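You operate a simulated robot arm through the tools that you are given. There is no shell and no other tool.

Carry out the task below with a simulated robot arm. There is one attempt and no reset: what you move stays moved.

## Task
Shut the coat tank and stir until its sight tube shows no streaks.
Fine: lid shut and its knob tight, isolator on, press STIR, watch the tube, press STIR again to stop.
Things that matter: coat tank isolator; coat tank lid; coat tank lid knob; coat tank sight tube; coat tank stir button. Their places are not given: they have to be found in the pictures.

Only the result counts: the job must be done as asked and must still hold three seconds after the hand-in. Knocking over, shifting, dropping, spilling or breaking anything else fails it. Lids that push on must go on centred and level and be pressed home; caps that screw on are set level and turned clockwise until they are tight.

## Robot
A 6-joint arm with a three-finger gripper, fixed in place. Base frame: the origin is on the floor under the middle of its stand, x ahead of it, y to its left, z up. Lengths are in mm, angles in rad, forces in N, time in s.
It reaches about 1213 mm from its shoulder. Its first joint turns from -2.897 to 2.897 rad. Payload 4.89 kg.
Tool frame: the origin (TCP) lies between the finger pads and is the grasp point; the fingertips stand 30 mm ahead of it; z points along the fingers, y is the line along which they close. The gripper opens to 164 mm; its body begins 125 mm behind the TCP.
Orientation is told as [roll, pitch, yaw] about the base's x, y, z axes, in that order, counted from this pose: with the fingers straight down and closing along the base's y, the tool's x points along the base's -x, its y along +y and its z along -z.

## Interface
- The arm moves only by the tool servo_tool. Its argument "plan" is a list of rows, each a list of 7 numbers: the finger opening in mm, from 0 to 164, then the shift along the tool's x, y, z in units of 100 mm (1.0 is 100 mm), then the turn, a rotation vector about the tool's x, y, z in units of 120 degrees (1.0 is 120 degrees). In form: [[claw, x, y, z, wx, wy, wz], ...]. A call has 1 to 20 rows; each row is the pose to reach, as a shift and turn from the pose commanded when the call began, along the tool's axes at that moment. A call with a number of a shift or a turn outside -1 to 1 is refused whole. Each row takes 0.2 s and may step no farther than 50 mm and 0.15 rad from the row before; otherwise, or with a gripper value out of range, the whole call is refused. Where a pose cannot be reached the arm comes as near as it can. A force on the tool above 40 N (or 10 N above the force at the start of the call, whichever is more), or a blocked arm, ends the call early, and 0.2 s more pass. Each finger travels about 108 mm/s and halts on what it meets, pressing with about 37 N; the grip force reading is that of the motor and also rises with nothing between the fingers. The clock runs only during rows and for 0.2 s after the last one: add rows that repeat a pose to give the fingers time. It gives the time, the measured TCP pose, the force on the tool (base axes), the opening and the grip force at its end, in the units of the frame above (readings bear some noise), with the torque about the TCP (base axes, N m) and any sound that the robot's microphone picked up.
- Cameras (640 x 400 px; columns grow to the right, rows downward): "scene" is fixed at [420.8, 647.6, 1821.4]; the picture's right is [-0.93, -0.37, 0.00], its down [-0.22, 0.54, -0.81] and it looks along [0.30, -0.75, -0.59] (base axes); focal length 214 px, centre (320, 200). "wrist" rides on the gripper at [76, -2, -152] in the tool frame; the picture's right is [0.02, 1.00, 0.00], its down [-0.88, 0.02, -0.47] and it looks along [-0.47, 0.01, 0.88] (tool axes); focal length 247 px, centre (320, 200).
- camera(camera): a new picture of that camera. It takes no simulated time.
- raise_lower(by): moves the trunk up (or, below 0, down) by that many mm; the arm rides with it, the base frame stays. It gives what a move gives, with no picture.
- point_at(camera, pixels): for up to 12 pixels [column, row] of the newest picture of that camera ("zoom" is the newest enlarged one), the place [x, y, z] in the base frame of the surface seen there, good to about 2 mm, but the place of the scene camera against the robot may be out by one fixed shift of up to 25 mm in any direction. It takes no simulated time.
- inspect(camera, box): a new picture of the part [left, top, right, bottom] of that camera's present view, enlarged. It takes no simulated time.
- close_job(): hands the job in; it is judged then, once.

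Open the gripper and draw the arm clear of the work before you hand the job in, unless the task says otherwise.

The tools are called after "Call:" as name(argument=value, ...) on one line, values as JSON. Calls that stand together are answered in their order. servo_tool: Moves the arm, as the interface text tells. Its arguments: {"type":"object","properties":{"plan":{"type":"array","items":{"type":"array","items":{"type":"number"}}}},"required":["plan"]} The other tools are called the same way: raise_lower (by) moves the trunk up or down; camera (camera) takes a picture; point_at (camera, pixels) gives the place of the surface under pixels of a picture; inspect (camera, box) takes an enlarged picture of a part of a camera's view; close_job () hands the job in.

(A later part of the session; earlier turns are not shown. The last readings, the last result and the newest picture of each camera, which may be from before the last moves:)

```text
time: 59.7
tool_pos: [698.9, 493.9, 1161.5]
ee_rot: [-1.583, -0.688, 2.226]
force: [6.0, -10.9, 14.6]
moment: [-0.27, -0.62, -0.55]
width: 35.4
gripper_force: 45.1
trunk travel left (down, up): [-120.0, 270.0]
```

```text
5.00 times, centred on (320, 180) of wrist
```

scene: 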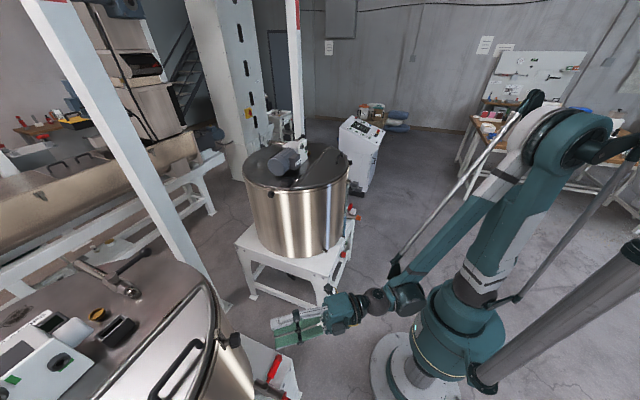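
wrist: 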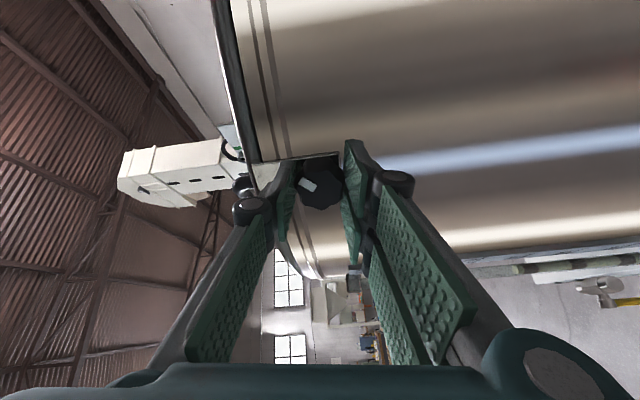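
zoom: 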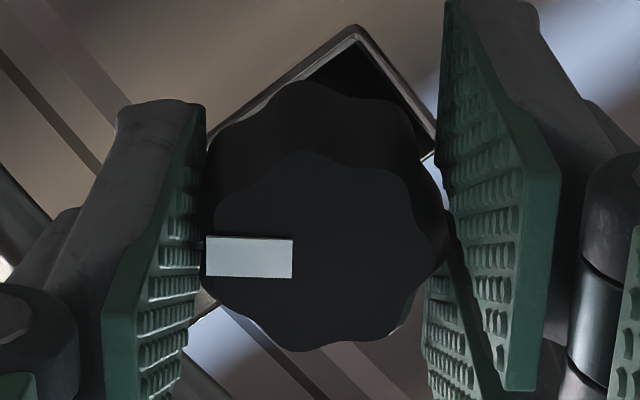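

The tool turned 30° while the mark slipped back 30° relative to it: the knob no longer turns at about 0.6 N·m versus 0.05 N·m before, so it is tight (about 280° total). I open and back straight off.

Call:
servo_tool(plan=[[30, 0, 0, 0, 0, 0, 0], [50, 0, 0, 0, 0, 0, 0], [70, 0, 0, 0, 0, 0, 0], [70, 0, 0, -0.1, 0, 0, 0], [70, 0, 0, -0.4, 0, 0, 0], [70, 0, 0, -0.7, 0, 0, 0], [70, 0, 0, -1.0, 0, 0, 0]])

Call:
camera(camera="wrist")

Call:
inspect(camera="scene", box=[80, 250, 320, 400])

```text
time: 61.3
tool_pos: [619.3, 434.2, 1160.9]
ee_rot: [-1.581, -0.686, 2.226]
force: [0.4, 0.9, -1.2]
moment: [0.05, -0.07, -0.02]
width: 70.0
gripper_force: 0.1
trunk travel left (down, up): [-120.0, 270.0]
```

```text
taken
```

wrist: 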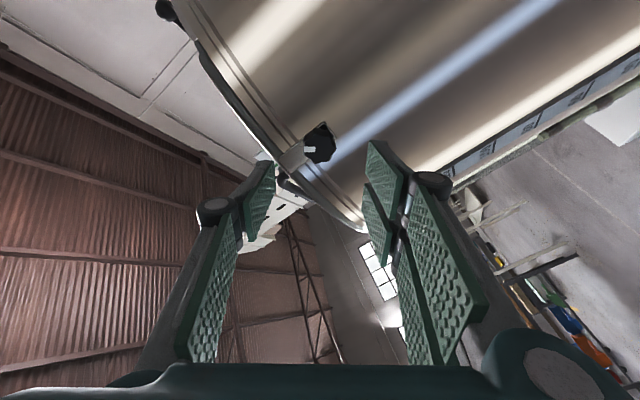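

```text
2.67 times, centred on (200, 325) of scene
```

zoom: 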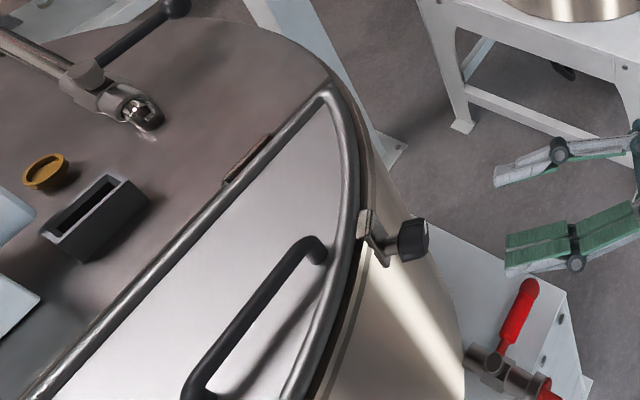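

Lid shut and knob tight, and it stayed put after release. Next is the panel on the stand's front face (button about (634,691,592), isolator about (621,803,590)), so I roll the gripper to bring the camera on top.

Call:
servo_tool(plan=[[70, 0, 0, -0.05, 0, 0, -0.07], [70, 0, 0, -0.1, 0, 0, -0.14], [70, 0, 0, -0.15, 0, 0, -0.21], [70, 0, 0, -0.2, 0, 0, -0.28], [70, 0, 0, -0.25, 0, 0, -0.35], [70, 0, 0, -0.3, 0, 0, -0.42], [70, 0, 0, -0.3, 0, 0, -0.49], [70, 0, 0, -0.3, 0, 0, -0.56], [70, 0, 0, -0.3, 0, 0, -0.63], [70, 0, 0, -0.3, 0, 0, -0.7], [70, 0, 0, -0.3, 0, 0, -0.77], [70, 0, 0, -0.3, 0, 0, -0.84], [70, 0, 0, -0.3, 0, 0, -0.91], [70, 0, 0, -0.3, 0, 0, -0.98]])

Call:
camera(camera="wrist")

```text
time: 64.3
tool_pos: [595.2, 414.9, 1159.8]
ee_rot: [-1.615, 1.37, 2.176]
force: [0.1, -0.7, -0.6]
moment: [0.01, 0.01, 0.01]
width: 70.2
gripper_force: 0.0
trunk travel left (down, up): [-120.0, 270.0]
```

```text
taken
```

wrist: 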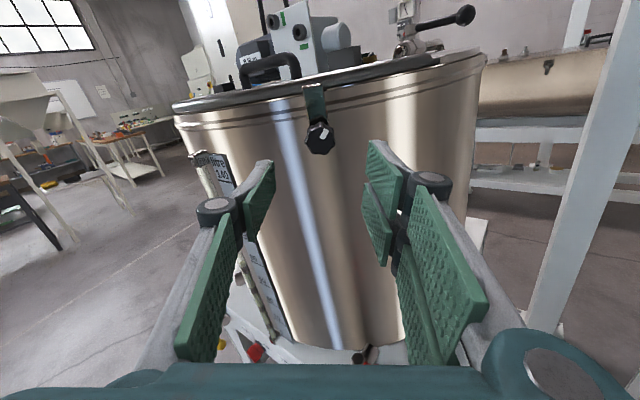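

The panel lies below, at the bottom of the view (red isolator at (255,352)). I turn the tool to point straight along +x (camera on top) while moving back and down a little.

Call:
servo_tool(plan=[[70, -0.13, -0.04, -0.09, -0.0618, 0.0054, -0.0187], [70, -0.26, -0.08, -0.18, -0.1235, 0.0108, -0.0375], [70, -0.39, -0.12, -0.27, -0.1853, 0.0162, -0.0562], [70, -0.52, -0.16, -0.36, -0.247, 0.0216, -0.075], [70, -0.65, -0.207, -0.444, -0.3088, 0.027, -0.0937], [70, -0.65, -0.207, -0.444, -0.3088, 0.027, -0.0937]])

Call:
raise_lower(by=-120)

Call:
camera(camera="wrist")

```text
time: 65.7
tool_pos: [540.6, 415.2, 1101.2]
ee_rot: [-0.871, 1.57, 2.268]
force: [0.0, 0.0, 0.4]
moment: [0.03, 0.01, -0.03]
width: 69.9
gripper_force: 0.0
trunk travel left (down, up): [-120.0, 270.0]
```

```text
time: 67.2
tool_pos: [540.7, 414.9, 981.5]
ee_rot: [-0.918, 1.568, 2.226]
force: [-0.8, 0.6, 0.2]
moment: [0.0, 0.03, 0.01]
width: 70.0
gripper_force: 0.0
trunk travel left (down, up): [0.0, 390.0]
```

```text
taken
```

wrist: 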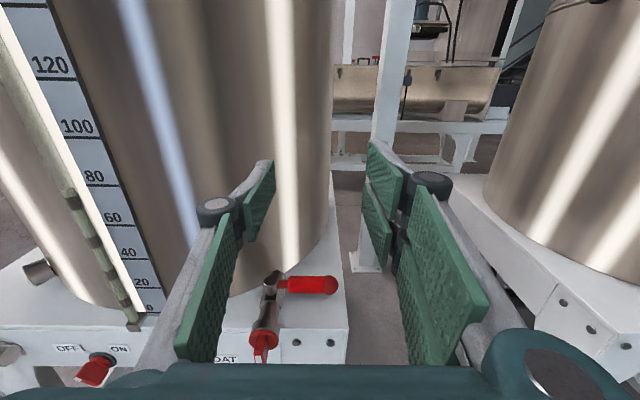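

The front panel is visible below: OFF/ON labels at (70,348)/(118,348) with the red isolator at (95,368). I move left (+y) and down to face it.

Call:
servo_tool(plan=[[70, -0.15, -0.25, 0, 0, 0, 0], [70, -0.3, -0.5, 0, 0, 0, 0], [70, -0.45, -0.75, 0, 0, 0, 0], [70, -0.6, -1.0, 0, 0, 0, 0]])

Call:
servo_tool(plan=[[70, -0.15, -0.25, 0, 0, 0, 0], [70, -0.3, -0.5, 0, 0, 0, 0], [70, -0.45, -0.75, 0, 0, 0, 0], [70, -0.6, -1.0, 0, 0, 0, 0]])

Call:
camera(camera="wrist")

Call:
camera(camera="scene")

```text
time: 68.2
tool_pos: [541.5, 515.1, 919.2]
ee_rot: [-1.082, 1.567, 2.061]
force: [0.1, -0.9, 1.0]
moment: [-0.01, 0.16, 0.27]
width: 70.0
gripper_force: 0.0
trunk travel left (down, up): [0.0, 390.0]
```

```text
time: 69.2
tool_pos: [538.6, 615.6, 860.7]
ee_rot: [-1.027, 1.566, 2.113]
force: [-0.6, -0.8, 1.5]
moment: [0.01, 0.14, 0.14]
width: 69.9
gripper_force: 0.1
trunk travel left (down, up): [0.0, 390.0]
```

```text
taken
```

wrist: 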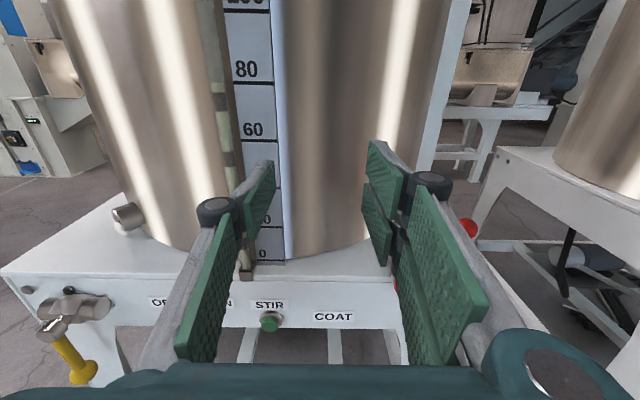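

```text
taken
```

scene: 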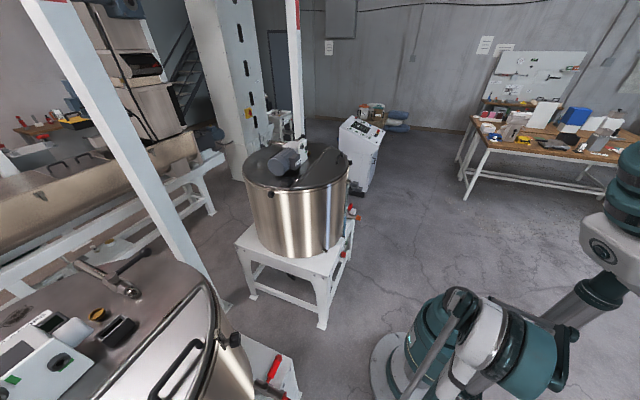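

STIR's green button is at (270,322), the isolator hidden behind the left finger. I move 90 mm further left and 90 mm down for a clear look.

Call:
servo_tool(plan=[[70, -0.2, -0.25, -0.05, 0, 0, 0], [70, -0.45, -0.5, -0.1, 0, 0, 0], [70, -0.7, -0.7, -0.15, 0, 0, 0], [70, -0.9, -0.9, -0.2, 0, 0, 0]])

Call:
camera(camera="wrist")

```text
time: 70.2
tool_pos: [520.5, 707.2, 771.4]
ee_rot: [-1.064, 1.568, 2.075]
force: [-0.3, -0.8, 1.8]
moment: [0.02, 0.22, 0.17]
width: 70.0
gripper_force: 0.1
trunk travel left (down, up): [0.0, 390.0]
```

```text
taken
```

wrist: 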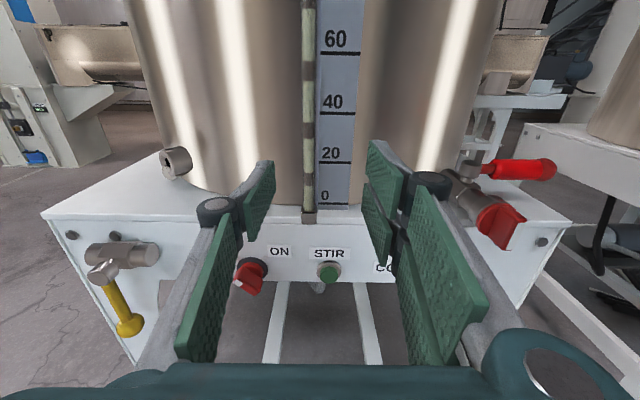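

Now both are visible: isolator at (250,275), STIR button at (329,270). I zoom in and measure them.

Call:
inspect(camera="wrist", box=[210, 230, 350, 310])

Call:
point_at(camera="zoom", pixels=[[190, 205], [170, 250], [205, 180], [230, 190], [150, 240], [545, 205], [545, 240], [500, 120], [310, 110], [350, 200], [200, 230], [225, 215]])

```text
4.57 times, centred on (280, 270) of wrist
```

zoom: 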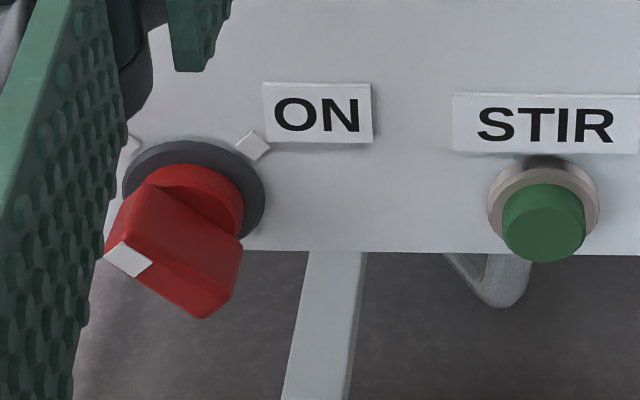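

```text
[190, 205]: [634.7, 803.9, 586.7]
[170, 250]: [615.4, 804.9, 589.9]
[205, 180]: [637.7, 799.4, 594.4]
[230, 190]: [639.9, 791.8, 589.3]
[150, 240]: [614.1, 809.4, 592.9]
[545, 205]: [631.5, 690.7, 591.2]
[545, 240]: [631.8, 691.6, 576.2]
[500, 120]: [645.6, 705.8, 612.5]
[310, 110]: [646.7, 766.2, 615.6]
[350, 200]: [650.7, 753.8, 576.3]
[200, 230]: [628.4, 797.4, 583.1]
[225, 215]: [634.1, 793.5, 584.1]
```

The isolator's white pointer is up-left (OFF mark), ON is up-right, so it needs about 90° clockwise; its bar front is at x≈614, centre near (y 804, z 583). The button's front is near (631.5,690.5,584). I move in front of the isolator.

Call:
servo_tool(plan=[[70, -0.25, -0.24, -0.05, 0, 0, 0], [70, -0.5, -0.48, -0.1, 0, 0, 0], [70, -0.75, -0.72, -0.15, 0, 0, 0], [70, -1.0, -0.96, -0.2, 0, 0, 0]])

Call:
servo_tool(plan=[[70, -0.3, 0, 0, 0, 0, 0], [70, -0.6, 0, 0, 0, 0, 0], [70, -0.87, 0, 0, 0, 0, 0], [70, -0.87, 0, 0, 0, 0, 0]])

Call:
camera(camera="wrist")

```text
time: 71.2
tool_pos: [499.5, 800.2, 669.6]
ee_rot: [-1.046, 1.566, 2.096]
force: [0.2, -0.3, 0.9]
moment: [0.02, 0.22, 0.13]
width: 70.0
gripper_force: 0.0
trunk travel left (down, up): [0.0, 390.0]
```

```text
time: 72.2
tool_pos: [499.2, 801.7, 582.8]
ee_rot: [-0.958, 1.569, 2.186]
force: [0.4, -0.6, 1.1]
moment: [-0.01, 0.08, 0.0]
width: 70.1
gripper_force: 0.2
trunk travel left (down, up): [0.0, 390.0]
```

```text
taken
```

wrist: 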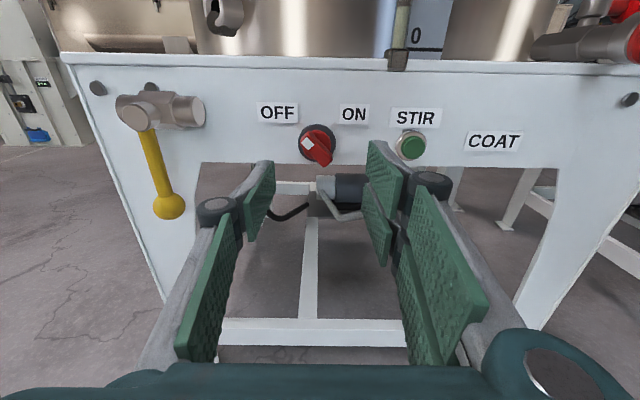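

Directly in front now; isolator at (317,146). I zoom in to measure its exact orientation and centre.

Call:
inspect(camera="wrist", box=[270, 95, 370, 185])

Call:
point_at(camera="zoom", pixels=[[285, 205], [310, 235], [340, 270], [300, 200], [330, 240], [345, 220], [290, 240], [260, 200], [320, 150], [385, 210]])

```text
4.44 times, centred on (320, 140) of wrist
```

zoom: 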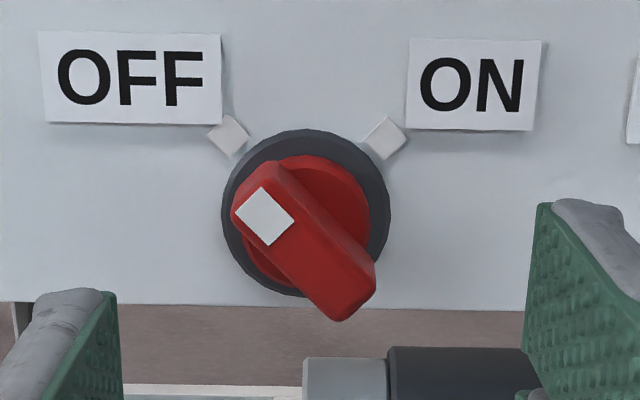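

```text
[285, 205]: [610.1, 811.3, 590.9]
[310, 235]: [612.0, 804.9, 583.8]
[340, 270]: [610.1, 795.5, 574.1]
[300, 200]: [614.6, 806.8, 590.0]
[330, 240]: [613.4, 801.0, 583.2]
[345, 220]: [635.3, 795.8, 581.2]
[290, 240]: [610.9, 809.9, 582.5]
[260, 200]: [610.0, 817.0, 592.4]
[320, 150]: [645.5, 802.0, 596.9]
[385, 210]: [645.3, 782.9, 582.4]
```

The bar is about 40×12 mm at 45°, centred at about (611,806,580.5), pointer exactly at the OFF mark. I roll the gripper −45° so the fingers can close across the bar and centre on it.

Call:
servo_tool(plan=[[60, -0.02, -0.04, 0, 0, 0, -0.0625], [60, -0.02, -0.04, 0, 0, 0, -0.125], [60, -0.02, -0.04, 0, 0, 0, -0.1875], [60, -0.02, -0.04, 0, 0, 0, -0.25], [60, -0.02, -0.04, 0, 0, 0, -0.3125], [60, -0.02, -0.04, 0, 0, 0, -0.375], [60, -0.02, -0.04, 0, 0, 0, -0.375]])

Call:
camera(camera="wrist")

```text
time: 73.8
tool_pos: [499.6, 806.0, 582.0]
ee_rot: [1.57, 0.788, -1.572]
force: [-0.4, 0.6, 0.7]
moment: [0.01, -0.01, -0.02]
width: 60.3
gripper_force: 0.0
trunk travel left (down, up): [0.0, 390.0]
```

```text
taken
```

wrist: 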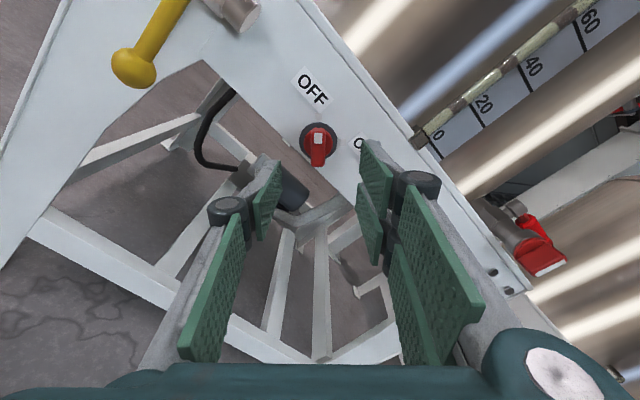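

The bar now appears vertical between the fingers at (318,147). I zoom to check its centring on the expected point (320.6,147).

Call:
inspect(camera="wrist", box=[275, 100, 365, 190])

Call:
point_at(camera="zoom", pixels=[[310, 170], [310, 210], [310, 250], [330, 200], [290, 200], [310, 280]])

```text
4.44 times, centred on (320, 145) of wrist
```

zoom: 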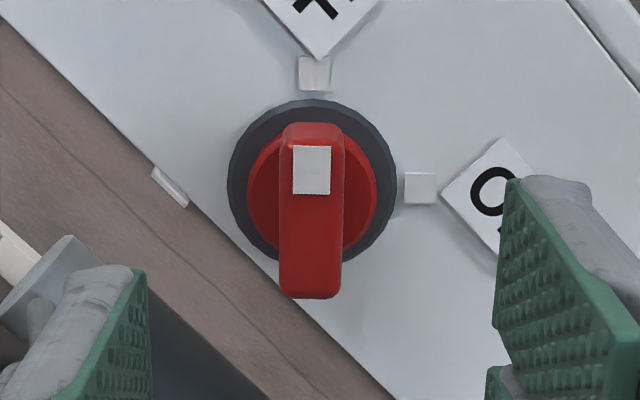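

```text
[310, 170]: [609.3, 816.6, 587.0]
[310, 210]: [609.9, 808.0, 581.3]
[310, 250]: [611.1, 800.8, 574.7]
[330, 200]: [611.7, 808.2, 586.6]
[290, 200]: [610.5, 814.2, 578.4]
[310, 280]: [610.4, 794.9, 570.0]
```

The bar centre is about 2.8 mm off in −Y and 2.4 mm in −X of the tool. I correct and advance 100 mm, fingers at 60 mm opening.

Call:
servo_tool(plan=[[60, -0.024, -0.028, 0.1, 0, 0, 0], [60, -0.024, -0.028, 0.4, 0, 0, 0], [60, -0.024, -0.028, 0.7, 0, 0, 0], [60, -0.024, -0.028, 0.9, 0, 0, 0], [60, -0.024, -0.028, 1.0, 0, 0, 0], [60, -0.024, -0.028, 1.0, 0, 0, 0]])

Call:
camera(camera="wrist")

```text
time: 75.2
tool_pos: [600.0, 807.4, 580.0]
ee_rot: [1.569, 0.787, -1.572]
force: [-0.4, 0.2, 0.7]
moment: [0.01, -0.01, -0.03]
width: 59.9
gripper_force: 0.1
trunk travel left (down, up): [0.0, 390.0]
```

```text
taken
```

wrist: 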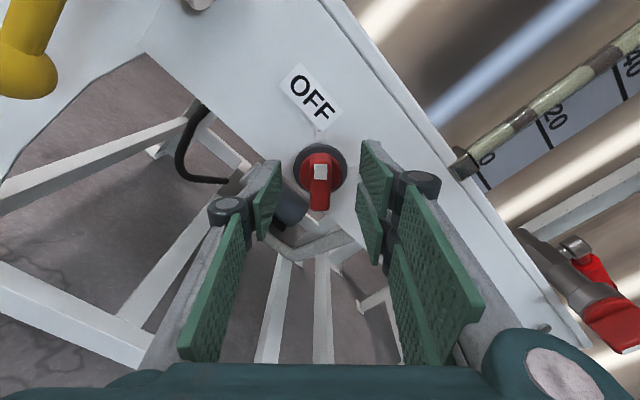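

The bar sits centred between the pads at (320,187) with no contact. I close the fingers on it.

Call:
servo_tool(plan=[[40, 0, 0, 0, 0, 0, 0], [20, 0, 0, 0, 0, 0, 0], [0, 0, 0, 0, 0, 0, 0], [0, 0, 0, 0, 0, 0, 0]])

Call:
inspect(camera="wrist", box=[260, 120, 380, 240])

```text
time: 76.2
tool_pos: [600.2, 806.6, 578.9]
ee_rot: [1.569, 0.786, -1.571]
force: [0.9, -3.7, 2.0]
moment: [-0.03, -0.1, -0.06]
width: 15.9
gripper_force: 45.0
trunk travel left (down, up): [0.0, 390.0]
```

```text
3.33 times, centred on (320, 180) of wrist
```

zoom: 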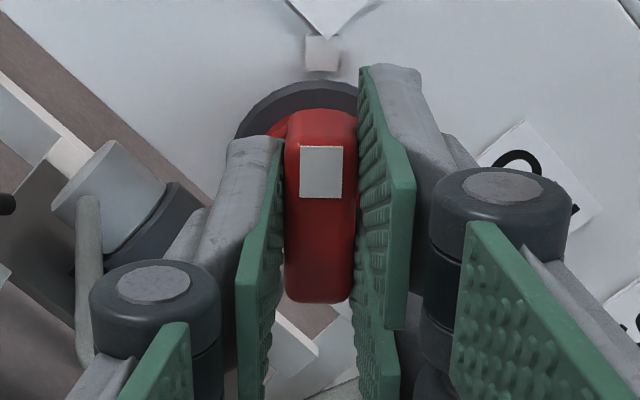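

The bar is gripped symmetrically (15.9 mm, side force only 4 N). I turn clockwise 90° toward ON in 7.5° steps.

Call:
servo_tool(plan=[[0, 0, 0, 0, 0, 0, 0.0625], [0, 0, 0, 0, 0, 0, 0.125], [0, 0, 0, 0, 0, 0, 0.1875], [0, 0, 0, 0, 0, 0, 0.25], [0, 0, 0, 0, 0, 0, 0.3125], [0, 0, 0, 0, 0, 0, 0.375], [0, 0, 0, 0, 0, 0, 0.4375], [0, 0, 0, 0, 0, 0, 0.5], [0, 0, 0, 0, 0, 0, 0.5625], [0, 0, 0, 0, 0, 0, 0.625], [0, 0, 0, 0, 0, 0, 0.6875], [0, 0, 0, 0, 0, 0, 0.75]])

Call:
inspect(camera="wrist", box=[260, 120, 380, 240])

```text
time: 78.1
tool_pos: [600.0, 804.1, 579.6]
ee_rot: [-1.569, 1.278, 1.57]
force: [2.9, -6.4, 7.9]
moment: [-0.03, -1.2, -0.41]
width: 15.7
gripper_force: 45.3
trunk travel left (down, up): [0.0, 390.0]
stopped in row 9: the force on the tool passed its limit at 41 N (the readings are from after the stop); the commanded pose is now the measured one
```

```text
3.33 times, centred on (320, 180) of wrist
```

zoom: 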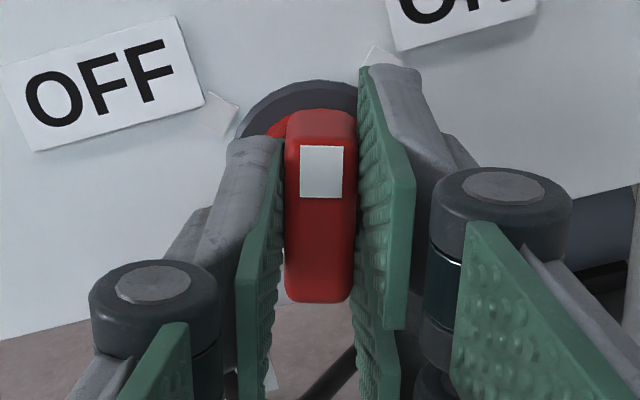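

It turned about 62° before a 41 N side load stopped it. I nudge slightly in the direction of the residual force and continue with smaller turns.

Call:
servo_tool(plan=[[0, 0.005, 0.003, 0, 0, 0, 0.03], [0, 0.005, 0.003, 0, 0, 0, 0.06], [0, 0.005, 0.003, 0, 0, 0, 0.09], [0, 0.005, 0.003, 0, 0, 0, 0.12]])

Call:
inspect(camera="wrist", box=[260, 120, 380, 240])

```text
time: 79.1
tool_pos: [600.4, 804.2, 579.6]
ee_rot: [-1.567, 1.026, 1.571]
force: [-9.6, -20.9, -0.4]
moment: [-0.04, 1.02, 0.11]
width: 16.0
gripper_force: 44.8
trunk travel left (down, up): [0.0, 390.0]
```

```text
3.33 times, centred on (320, 180) of wrist
```

zoom: 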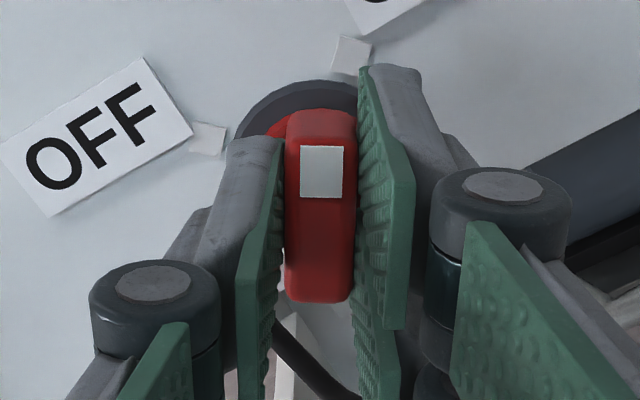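

Now about 31° past vertical with the ON mark just right of the pointer at (352,52). I continue the last 14° plus a couple of degrees, relieving the side force.

Call:
servo_tool(plan=[[0, 0.004, 0.007, 0, 0, 0, 0.03], [0, 0.004, 0.007, 0, 0, 0, 0.06], [0, 0.004, 0.007, 0, 0, 0, 0.09], [0, 0.004, 0.007, 0, 0, 0, 0.115], [0, 0.004, 0.007, 0, 0, 0, 0.125]])

Call:
inspect(camera="wrist", box=[260, 120, 380, 240])

```text
time: 80.3
tool_pos: [600.4, 804.0, 579.0]
ee_rot: [-1.569, 0.766, 1.569]
force: [-3.0, -12.4, -1.9]
moment: [-0.97, 0.18, -0.24]
width: 16.0
gripper_force: 45.1
trunk travel left (down, up): [0.0, 390.0]
```

```text
3.33 times, centred on (320, 180) of wrist
```

zoom: 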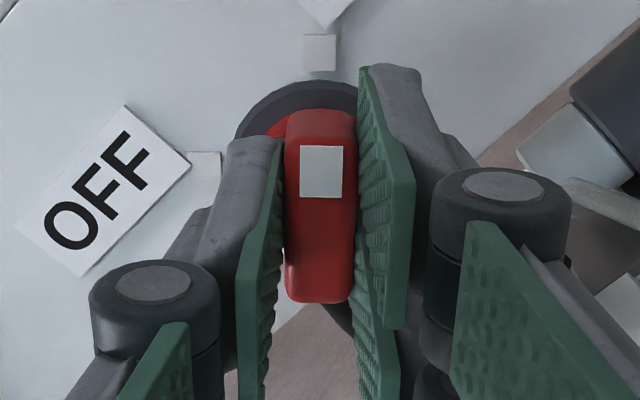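

The pointer now lines up with the ON mark (320,52) and the torque of about −1 N·m shows it is at its stop. I open and back off 60 mm, then check it stays.

Call:
servo_tool(plan=[[30, 0, 0, 0, 0, 0, 0], [60, 0, 0, 0, 0, 0, 0], [60, 0, 0, 0, 0, 0, 0], [60, 0, 0, -0.2, 0, 0, 0], [60, 0, 0, -0.6, 0, 0, 0], [60, 0, 0, -1.0, 0, 0, 0]])

Call:
camera(camera="wrist")

Call:
inspect(camera="wrist", box=[270, 95, 370, 185])

```text
time: 81.7
tool_pos: [501.3, 804.6, 581.6]
ee_rot: [-1.566, 0.767, 1.568]
force: [0.9, -1.0, 0.0]
moment: [-0.01, -0.04, 0.02]
width: 60.2
gripper_force: 0.0
trunk travel left (down, up): [0.0, 390.0]
```

```text
taken
```

wrist: 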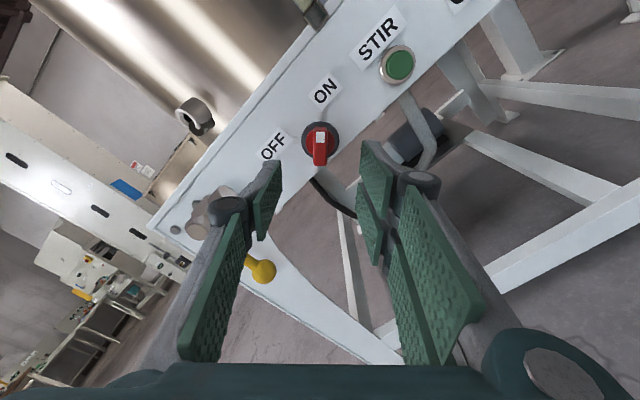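

```text
4.44 times, centred on (320, 140) of wrist
```

zoom: 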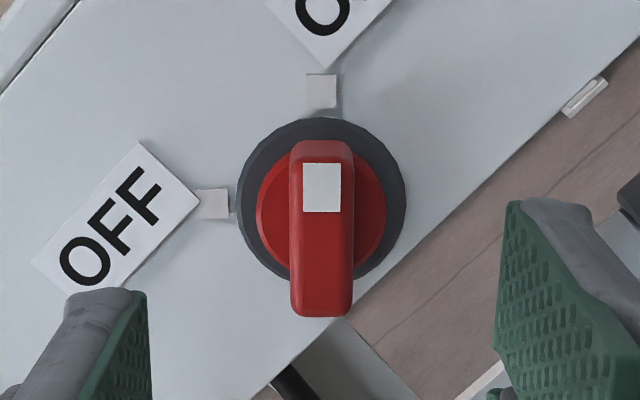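

The isolator holds at ON. I roll the tool back to camera-on-top and close the fingers for pressing STIR.

Call:
servo_tool(plan=[[40, 0, 0, 0, 0, 0, -0.064], [20, 0, 0, 0, 0, 0, -0.128], [0, 0, 0, 0, 0, 0, -0.192], [0, 0, 0, 0, 0, 0, -0.256], [0, 0, 0, 0, 0, 0, -0.32], [0, 0, 0, 0, 0, 0, -0.384]])

Call:
servo_tool(plan=[[0, 0, 0.25, 0, 0, 0, 0], [0, 0, 0.5, 0, 0, 0, 0], [0, 0, 0.75, 0, 0, 0, 0], [0, 0, 1.0, 0, 0, 0, 0]])

Call:
camera(camera="wrist")

```text
time: 83.1
tool_pos: [500.6, 804.0, 580.0]
ee_rot: [0.491, 1.569, -2.651]
force: [1.0, -0.6, 0.6]
moment: [-0.03, -0.03, 0.0]
width: 0.0
gripper_force: 37.3
trunk travel left (down, up): [0.0, 390.0]
```

```text
time: 84.1
tool_pos: [512.0, 769.2, 594.2]
ee_rot: [-0.36, 1.567, 2.774]
force: [1.2, -0.5, 0.1]
moment: [0.05, 0.05, 0.05]
width: 0.1
gripper_force: 37.4
out of reach, approached as far as the arm can: row 2, 3, 4
trunk travel left (down, up): [0.0, 390.0]
```

```text
taken
```

wrist: 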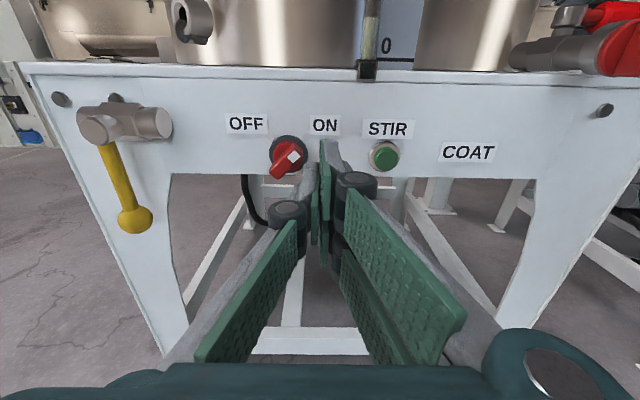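

With the trunk at its lowest, a horizontal tool can't reach further right at this height (stopped at (512,769,594)). I'll instead press STIR with the tool pitched 45° down, single finger leading; first rotate while lifting away.

Call:
servo_tool(plan=[[0, 0.1, 0.05, -0.05, -0.0244, -0.0244, 0.059], [0, 0.2, 0.1, -0.1, -0.0489, -0.0489, 0.1179], [0, 0.3, 0.15, -0.15, -0.0733, -0.0733, 0.1769], [0, 0.4, 0.2, -0.2, -0.0977, -0.0977, 0.2358], [0, 0.5, 0.25, -0.2, -0.1221, -0.1221, 0.2948], [0, 0.6, 0.3, -0.2, -0.1466, -0.1466, 0.3538], [0, 0.7, 0.35, -0.2, -0.171, -0.171, 0.4127], [0, 0.8, 0.4, -0.2, -0.1954, -0.1954, 0.4717], [0, 0.9, 0.45, -0.2, -0.2198, -0.2198, 0.5306], [0, 0.9, 0.5, -0.2, -0.2443, -0.2443, 0.5896], [0, 0.9, 0.55, -0.2, -0.2687, -0.2687, 0.6485], [0, 0.9, 0.6, -0.2, -0.2931, -0.2931, 0.7075]])

Call:
camera(camera="wrist")

```text
time: 86.7
tool_pos: [491.5, 708.6, 684.4]
ee_rot: [-0.783, -0.001, 1.566]
force: [0.4, -0.6, -0.7]
moment: [-0.1, -0.09, -0.1]
width: 0.1
gripper_force: 37.0
trunk travel left (down, up): [0.0, 390.0]
```

```text
taken
```

wrist: 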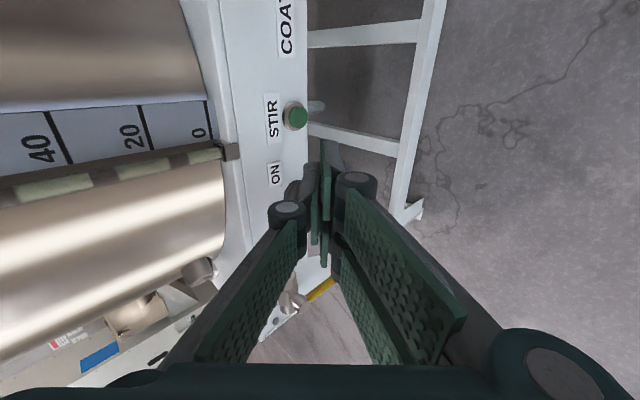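

This pose shows both the STIR button at (295,116) and the sight tube with its streak bands at (0–240,150–200) — good for watching. I zoom in to record the streaks and measure the button.

Call:
inspect(camera="wrist", box=[0, 80, 250, 240])

Call:
inspect(camera="wrist", box=[250, 80, 340, 150])

Call:
point_at(camera="zoom", pixels=[[325, 205], [340, 205], [310, 205], [325, 170], [325, 245], [280, 205], [200, 200], [400, 200]])

```text
2.50 times, centred on (125, 160) of wrist
```

zoom: 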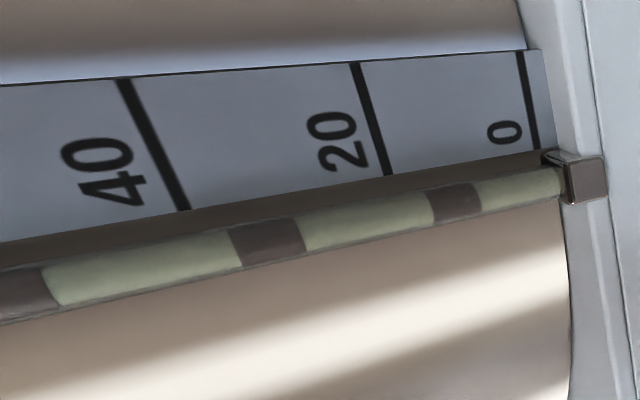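

```text
5.71 times, centred on (295, 115) of wrist
```

zoom: 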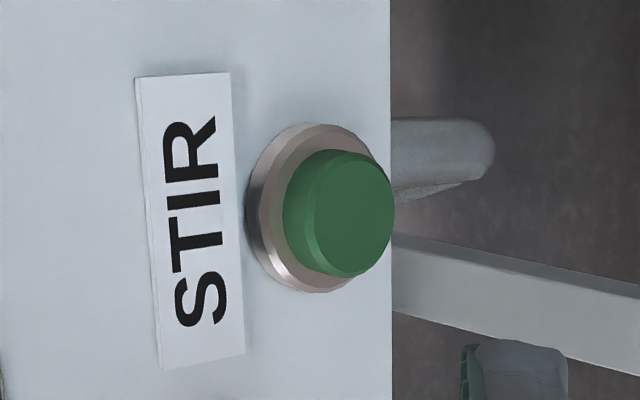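

```text
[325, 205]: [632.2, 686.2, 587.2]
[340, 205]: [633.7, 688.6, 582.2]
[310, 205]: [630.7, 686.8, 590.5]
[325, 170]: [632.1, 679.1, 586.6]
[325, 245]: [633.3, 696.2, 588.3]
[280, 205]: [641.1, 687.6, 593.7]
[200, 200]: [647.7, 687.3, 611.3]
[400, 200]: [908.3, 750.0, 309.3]
```

Streaks are clear: alternating beige and brown bands in the tube. The button face centre is about (632,689,580); I bring the fingertip to just in front of it.

Call:
servo_tool(plan=[[0, 0.07, 0, 0.3, 0, 0, 0], [0, 0.13, -0.01, 0.6, 0, 0, 0], [0, 0.196, -0.013, 0.95, 0, 0, 0]])

Call:
servo_tool(plan=[[0, 0, 0, 0.18, 0, 0, 0], [0, 0, 0, 0.36, 0, 0, 0], [0, 0, 0, 0.36, 0, 0, 0]])

Call:
camera(camera="wrist")

```text
time: 87.5
tool_pos: [559.8, 689.1, 617.3]
ee_rot: [-0.784, 0.0, 1.569]
force: [-0.2, -0.6, 0.7]
moment: [0.05, 0.01, 0.09]
width: 0.3
gripper_force: 36.9
trunk travel left (down, up): [0.0, 390.0]
```

```text
time: 88.3
tool_pos: [585.5, 686.9, 591.7]
ee_rot: [-0.785, 0.0, 1.571]
force: [-1.9, -0.1, 0.3]
moment: [-0.02, 0.02, 0.0]
width: 0.2
gripper_force: 37.3
trunk travel left (down, up): [0.0, 390.0]
```

```text
taken
```

wrist: 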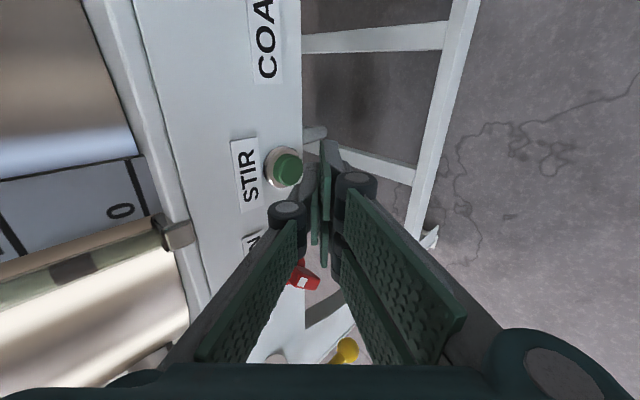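

The fingertip is close to the button at (288,167). I zoom in to check the alignment before pressing.

Call:
inspect(camera="wrist", box=[250, 120, 370, 220])

Call:
point_at(camera="zoom", pixels=[[165, 190], [180, 190], [150, 190], [165, 160], [235, 170], [235, 200], [260, 190], [290, 100]])

```text
4.00 times, centred on (310, 170) of wrist
```

zoom: 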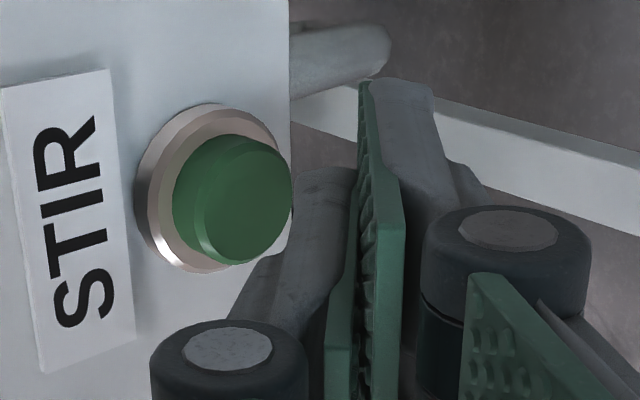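

```text
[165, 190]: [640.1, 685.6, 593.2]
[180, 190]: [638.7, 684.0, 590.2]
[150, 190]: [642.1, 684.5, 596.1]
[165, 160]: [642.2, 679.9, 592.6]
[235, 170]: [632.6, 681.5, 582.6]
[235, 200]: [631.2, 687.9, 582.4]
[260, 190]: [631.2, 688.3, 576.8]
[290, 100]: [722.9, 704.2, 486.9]
```

The finger is aligned with the button (y≈687, z≈580). I push along +x in small steps to about 5 mm past contact and read force and sound.

Call:
servo_tool(plan=[[0, 0, -0.057, 0.057, 0, 0, 0], [0, 0, -0.099, 0.099, 0, 0, 0], [0, 0, -0.12, 0.12, 0, 0, 0], [0, 0, -0.134, 0.134, 0, 0, 0], [0, 0, -0.148, 0.148, 0, 0, 0], [0, 0, -0.156, 0.156, 0, 0, 0]])

Call:
inspect(camera="wrist", box=[250, 120, 370, 220])

```text
time: 89.7
tool_pos: [607.1, 689.7, 593.3]
ee_rot: [-0.783, 0.0, 1.568]
force: [0.6, 0.8, 0.2]
moment: [-0.03, 0.04, 0.0]
width: 0.0
gripper_force: 37.1
trunk travel left (down, up): [0.0, 390.0]
```

```text
4.00 times, centred on (310, 170) of wrist
```

zoom: 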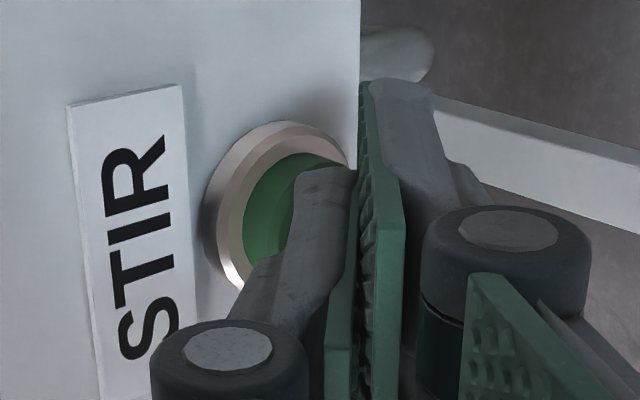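

No contact yet (force <1 N). I keep pushing in 1.5–2 mm steps.

Call:
servo_tool(plan=[[0, 0, -0.014, 0.014, 0, 0, 0], [0, 0, -0.028, 0.028, 0, 0, 0], [0, 0, -0.042, 0.042, 0, 0, 0], [0, 0, -0.056, 0.056, 0, 0, 0]])

Call:
inspect(camera="wrist", box=[250, 120, 370, 220])

```text
time: 90.7
tool_pos: [613.1, 689.3, 593.6]
ee_rot: [-0.784, 0.001, 1.57]
force: [-11.7, -0.6, 0.1]
moment: [0.02, 0.12, 0.04]
width: 0.0
gripper_force: 37.3
trunk travel left (down, up): [0.0, 390.0]
heard: click
```

```text
4.00 times, centred on (310, 170) of wrist
```

zoom: 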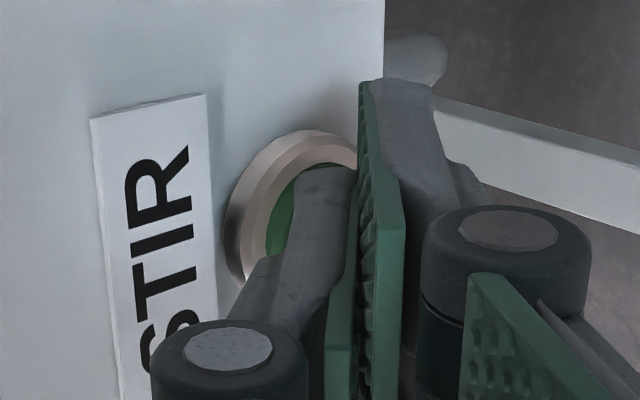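

A click was heard at −12 N: STIR is pressed. I release the button and back away along the tool axis to watch the tube.

Call:
servo_tool(plan=[[0, 0, 0.1, -0.1, 0, 0, 0], [0, 0, 0.15, -0.3, 0, 0, 0], [0, 0, 0.15, -0.6, 0, 0, 0], [0, 0, 0.15, -0.9, 0, 0, 0]])

Call:
camera(camera="wrist")

Call:
inspect(camera="wrist", box=[0, 80, 250, 300])

```text
time: 91.7
tool_pos: [540.5, 689.2, 644.6]
ee_rot: [-0.783, 0.0, 1.568]
force: [-0.4, 0.2, -0.8]
moment: [-0.08, -0.04, -0.1]
width: 0.0
gripper_force: 36.7
trunk travel left (down, up): [0.0, 390.0]
```

```text
taken
```

wrist: 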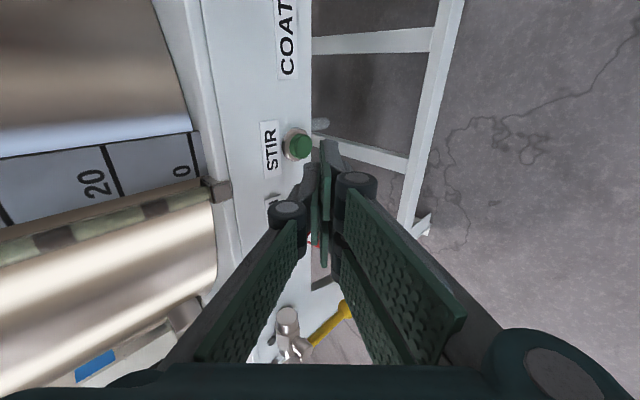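

```text
1.82 times, centred on (125, 190) of wrist
```

zoom: 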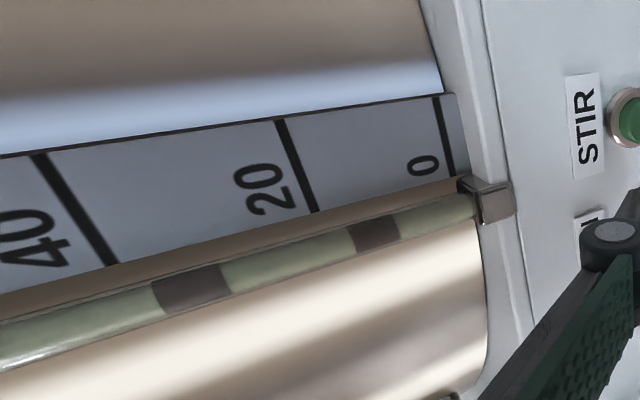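

The tube still shows streaks one second after the click. I move to a slightly higher watching pose and wait about two seconds to see whether they change.

Call:
servo_tool(plan=[[0, 0, 0, -0.2, 0, 0, 0], [0, 0, 0, -0.4, 0, 0, 0], [0, 0, 0, -0.6, 0, 0, 0], [0, 0, 0, -0.6, 0, 0, 0], [0, 0, 0, -0.6, 0, 0, 0], [0, 0, 0, -0.6, 0, 0, 0], [0, 0, 0, -0.6, 0, 0, 0], [0, 0, 0, -0.6, 0, 0, 0]])

Call:
inspect(camera="wrist", box=[0, 80, 250, 240])

```text
time: 93.5
tool_pos: [498.1, 691.4, 689.7]
ee_rot: [-0.783, -0.001, 1.569]
force: [0.1, 0.1, -0.4]
moment: [0.04, 0.01, -0.01]
width: 0.0
gripper_force: 37.2
trunk travel left (down, up): [0.0, 390.0]
```

```text
2.50 times, centred on (125, 160) of wrist
```

zoom: 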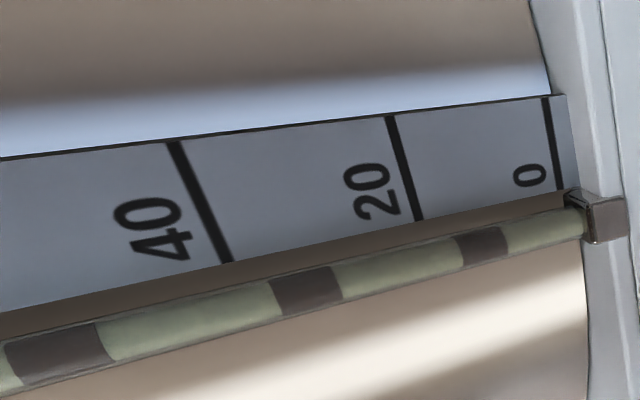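

The bands look much the same so far. I wait another 3 seconds and compare.

Call:
servo_tool(plan=[[0, 0, 0, 0, 0, 0, 0], [0, 0, 0, 0, 0, 0, 0], [0, 0, 0, 0, 0, 0, 0], [0, 0, 0, 0, 0, 0, 0], [0, 0, 0, 0, 0, 0, 0], [0, 0, 0, 0, 0, 0, 0], [0, 0, 0, 0, 0, 0, 0], [0, 0, 0, 0, 0, 0, 0], [0, 0, 0, 0, 0, 0, 0], [0, 0, 0, 0, 0, 0, 0], [0, 0, 0, 0, 0, 0, 0], [0, 0, 0, 0, 0, 0, 0], [0, 0, 0, 0, 0, 0, 0], [0, 0, 0, 0, 0, 0, 0]])

Call:
inspect(camera="wrist", box=[0, 80, 250, 240])

Call:
inspect(camera="scene", box=[0, 250, 240, 400])

```text
time: 96.5
tool_pos: [497.1, 691.5, 689.0]
ee_rot: [-0.784, 0.0, 1.567]
force: [0.1, 0.6, -0.1]
moment: [0.0, 0.02, -0.02]
width: 0.2
gripper_force: 36.9
trunk travel left (down, up): [0.0, 390.0]
```

```text
2.50 times, centred on (125, 160) of wrist
```

zoom: 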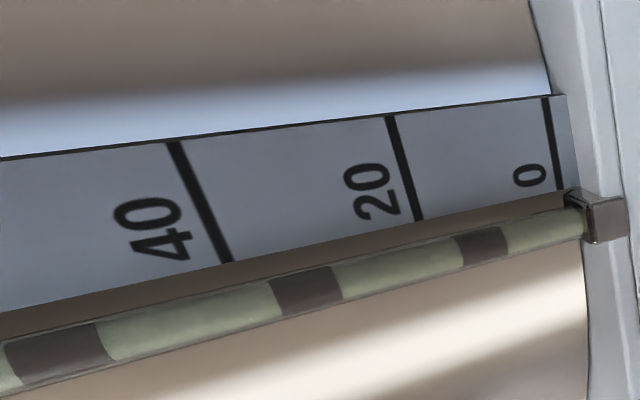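

```text
2.67 times, centred on (120, 325) of scene
```

zoom: 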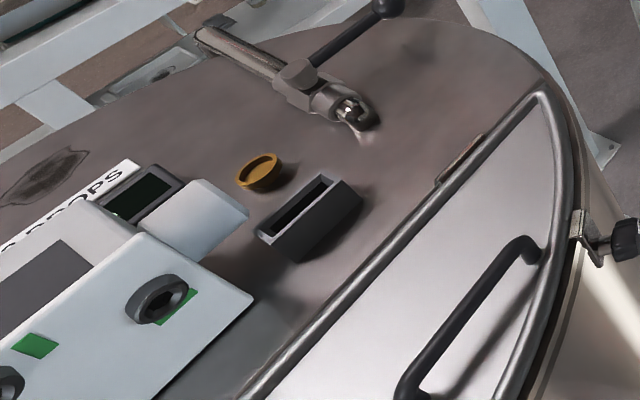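

The light bands now look darker/olive compared with the first picture, so mixing appears to be under way. I wait 4 more seconds and compare again.

Call:
servo_tool(plan=[[0, 0, 0, 0, 0, 0, 0], [0, 0, 0, 0, 0, 0, 0], [0, 0, 0, 0, 0, 0, 0], [0, 0, 0, 0, 0, 0, 0], [0, 0, 0, 0, 0, 0, 0], [0, 0, 0, 0, 0, 0, 0], [0, 0, 0, 0, 0, 0, 0], [0, 0, 0, 0, 0, 0, 0], [0, 0, 0, 0, 0, 0, 0], [0, 0, 0, 0, 0, 0, 0], [0, 0, 0, 0, 0, 0, 0], [0, 0, 0, 0, 0, 0, 0], [0, 0, 0, 0, 0, 0, 0], [0, 0, 0, 0, 0, 0, 0], [0, 0, 0, 0, 0, 0, 0], [0, 0, 0, 0, 0, 0, 0], [0, 0, 0, 0, 0, 0, 0], [0, 0, 0, 0, 0, 0, 0], [0, 0, 0, 0, 0, 0, 0], [0, 0, 0, 0, 0, 0, 0]])

Call:
inspect(camera="wrist", box=[0, 80, 250, 240])

```text
time: 100.7
tool_pos: [498.5, 690.4, 688.9]
ee_rot: [-0.783, 0.0, 1.568]
force: [0.7, 0.3, 0.5]
moment: [0.01, 0.02, -0.02]
width: 0.0
gripper_force: 37.9
trunk travel left (down, up): [0.0, 390.0]
```

```text
2.50 times, centred on (125, 160) of wrist
```

zoom: 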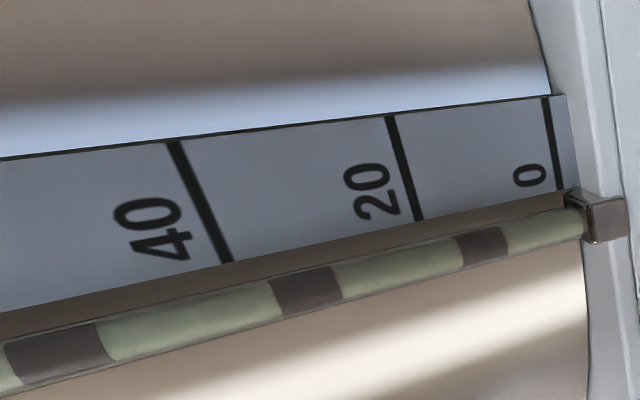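

The change is hard to judge by eye, so I take a tight zoom on one band boundary as a reference and then wait again.

Call:
inspect(camera="wrist", box=[60, 175, 200, 225])

Call:
servo_tool(plan=[[0, 0, 0, 0, 0, 0, 0], [0, 0, 0, 0, 0, 0, 0], [0, 0, 0, 0, 0, 0, 0], [0, 0, 0, 0, 0, 0, 0], [0, 0, 0, 0, 0, 0, 0], [0, 0, 0, 0, 0, 0, 0], [0, 0, 0, 0, 0, 0, 0], [0, 0, 0, 0, 0, 0, 0], [0, 0, 0, 0, 0, 0, 0], [0, 0, 0, 0, 0, 0, 0], [0, 0, 0, 0, 0, 0, 0], [0, 0, 0, 0, 0, 0, 0], [0, 0, 0, 0, 0, 0, 0], [0, 0, 0, 0, 0, 0, 0], [0, 0, 0, 0, 0, 0, 0], [0, 0, 0, 0, 0, 0, 0], [0, 0, 0, 0, 0, 0, 0], [0, 0, 0, 0, 0, 0, 0], [0, 0, 0, 0, 0, 0, 0], [0, 0, 0, 0, 0, 0, 0]])

Call:
inspect(camera="wrist", box=[60, 175, 200, 225])

```text
4.57 times, centred on (130, 200) of wrist
```

zoom: 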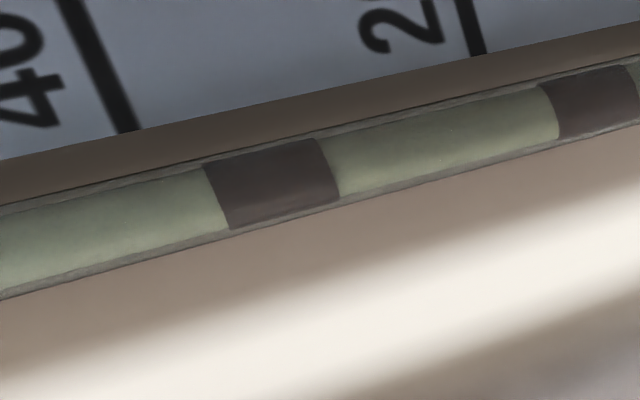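

```text
time: 104.9
tool_pos: [498.4, 690.4, 688.2]
ee_rot: [-0.784, 0.001, 1.568]
force: [-0.6, -1.2, 0.1]
moment: [-0.01, -0.01, -0.03]
width: 0.0
gripper_force: 37.1
trunk travel left (down, up): [0.0, 390.0]
```

```text
4.57 times, centred on (130, 200) of wrist
```

zoom: 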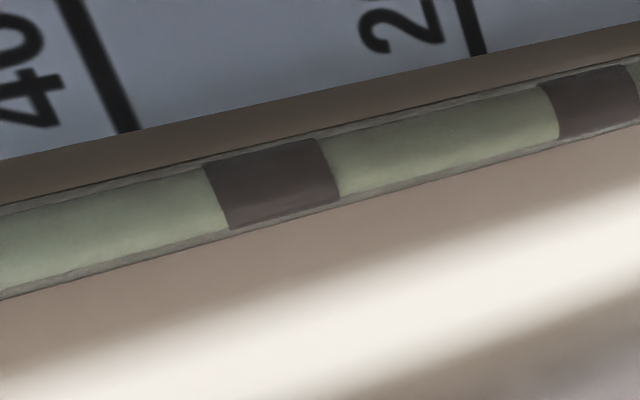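

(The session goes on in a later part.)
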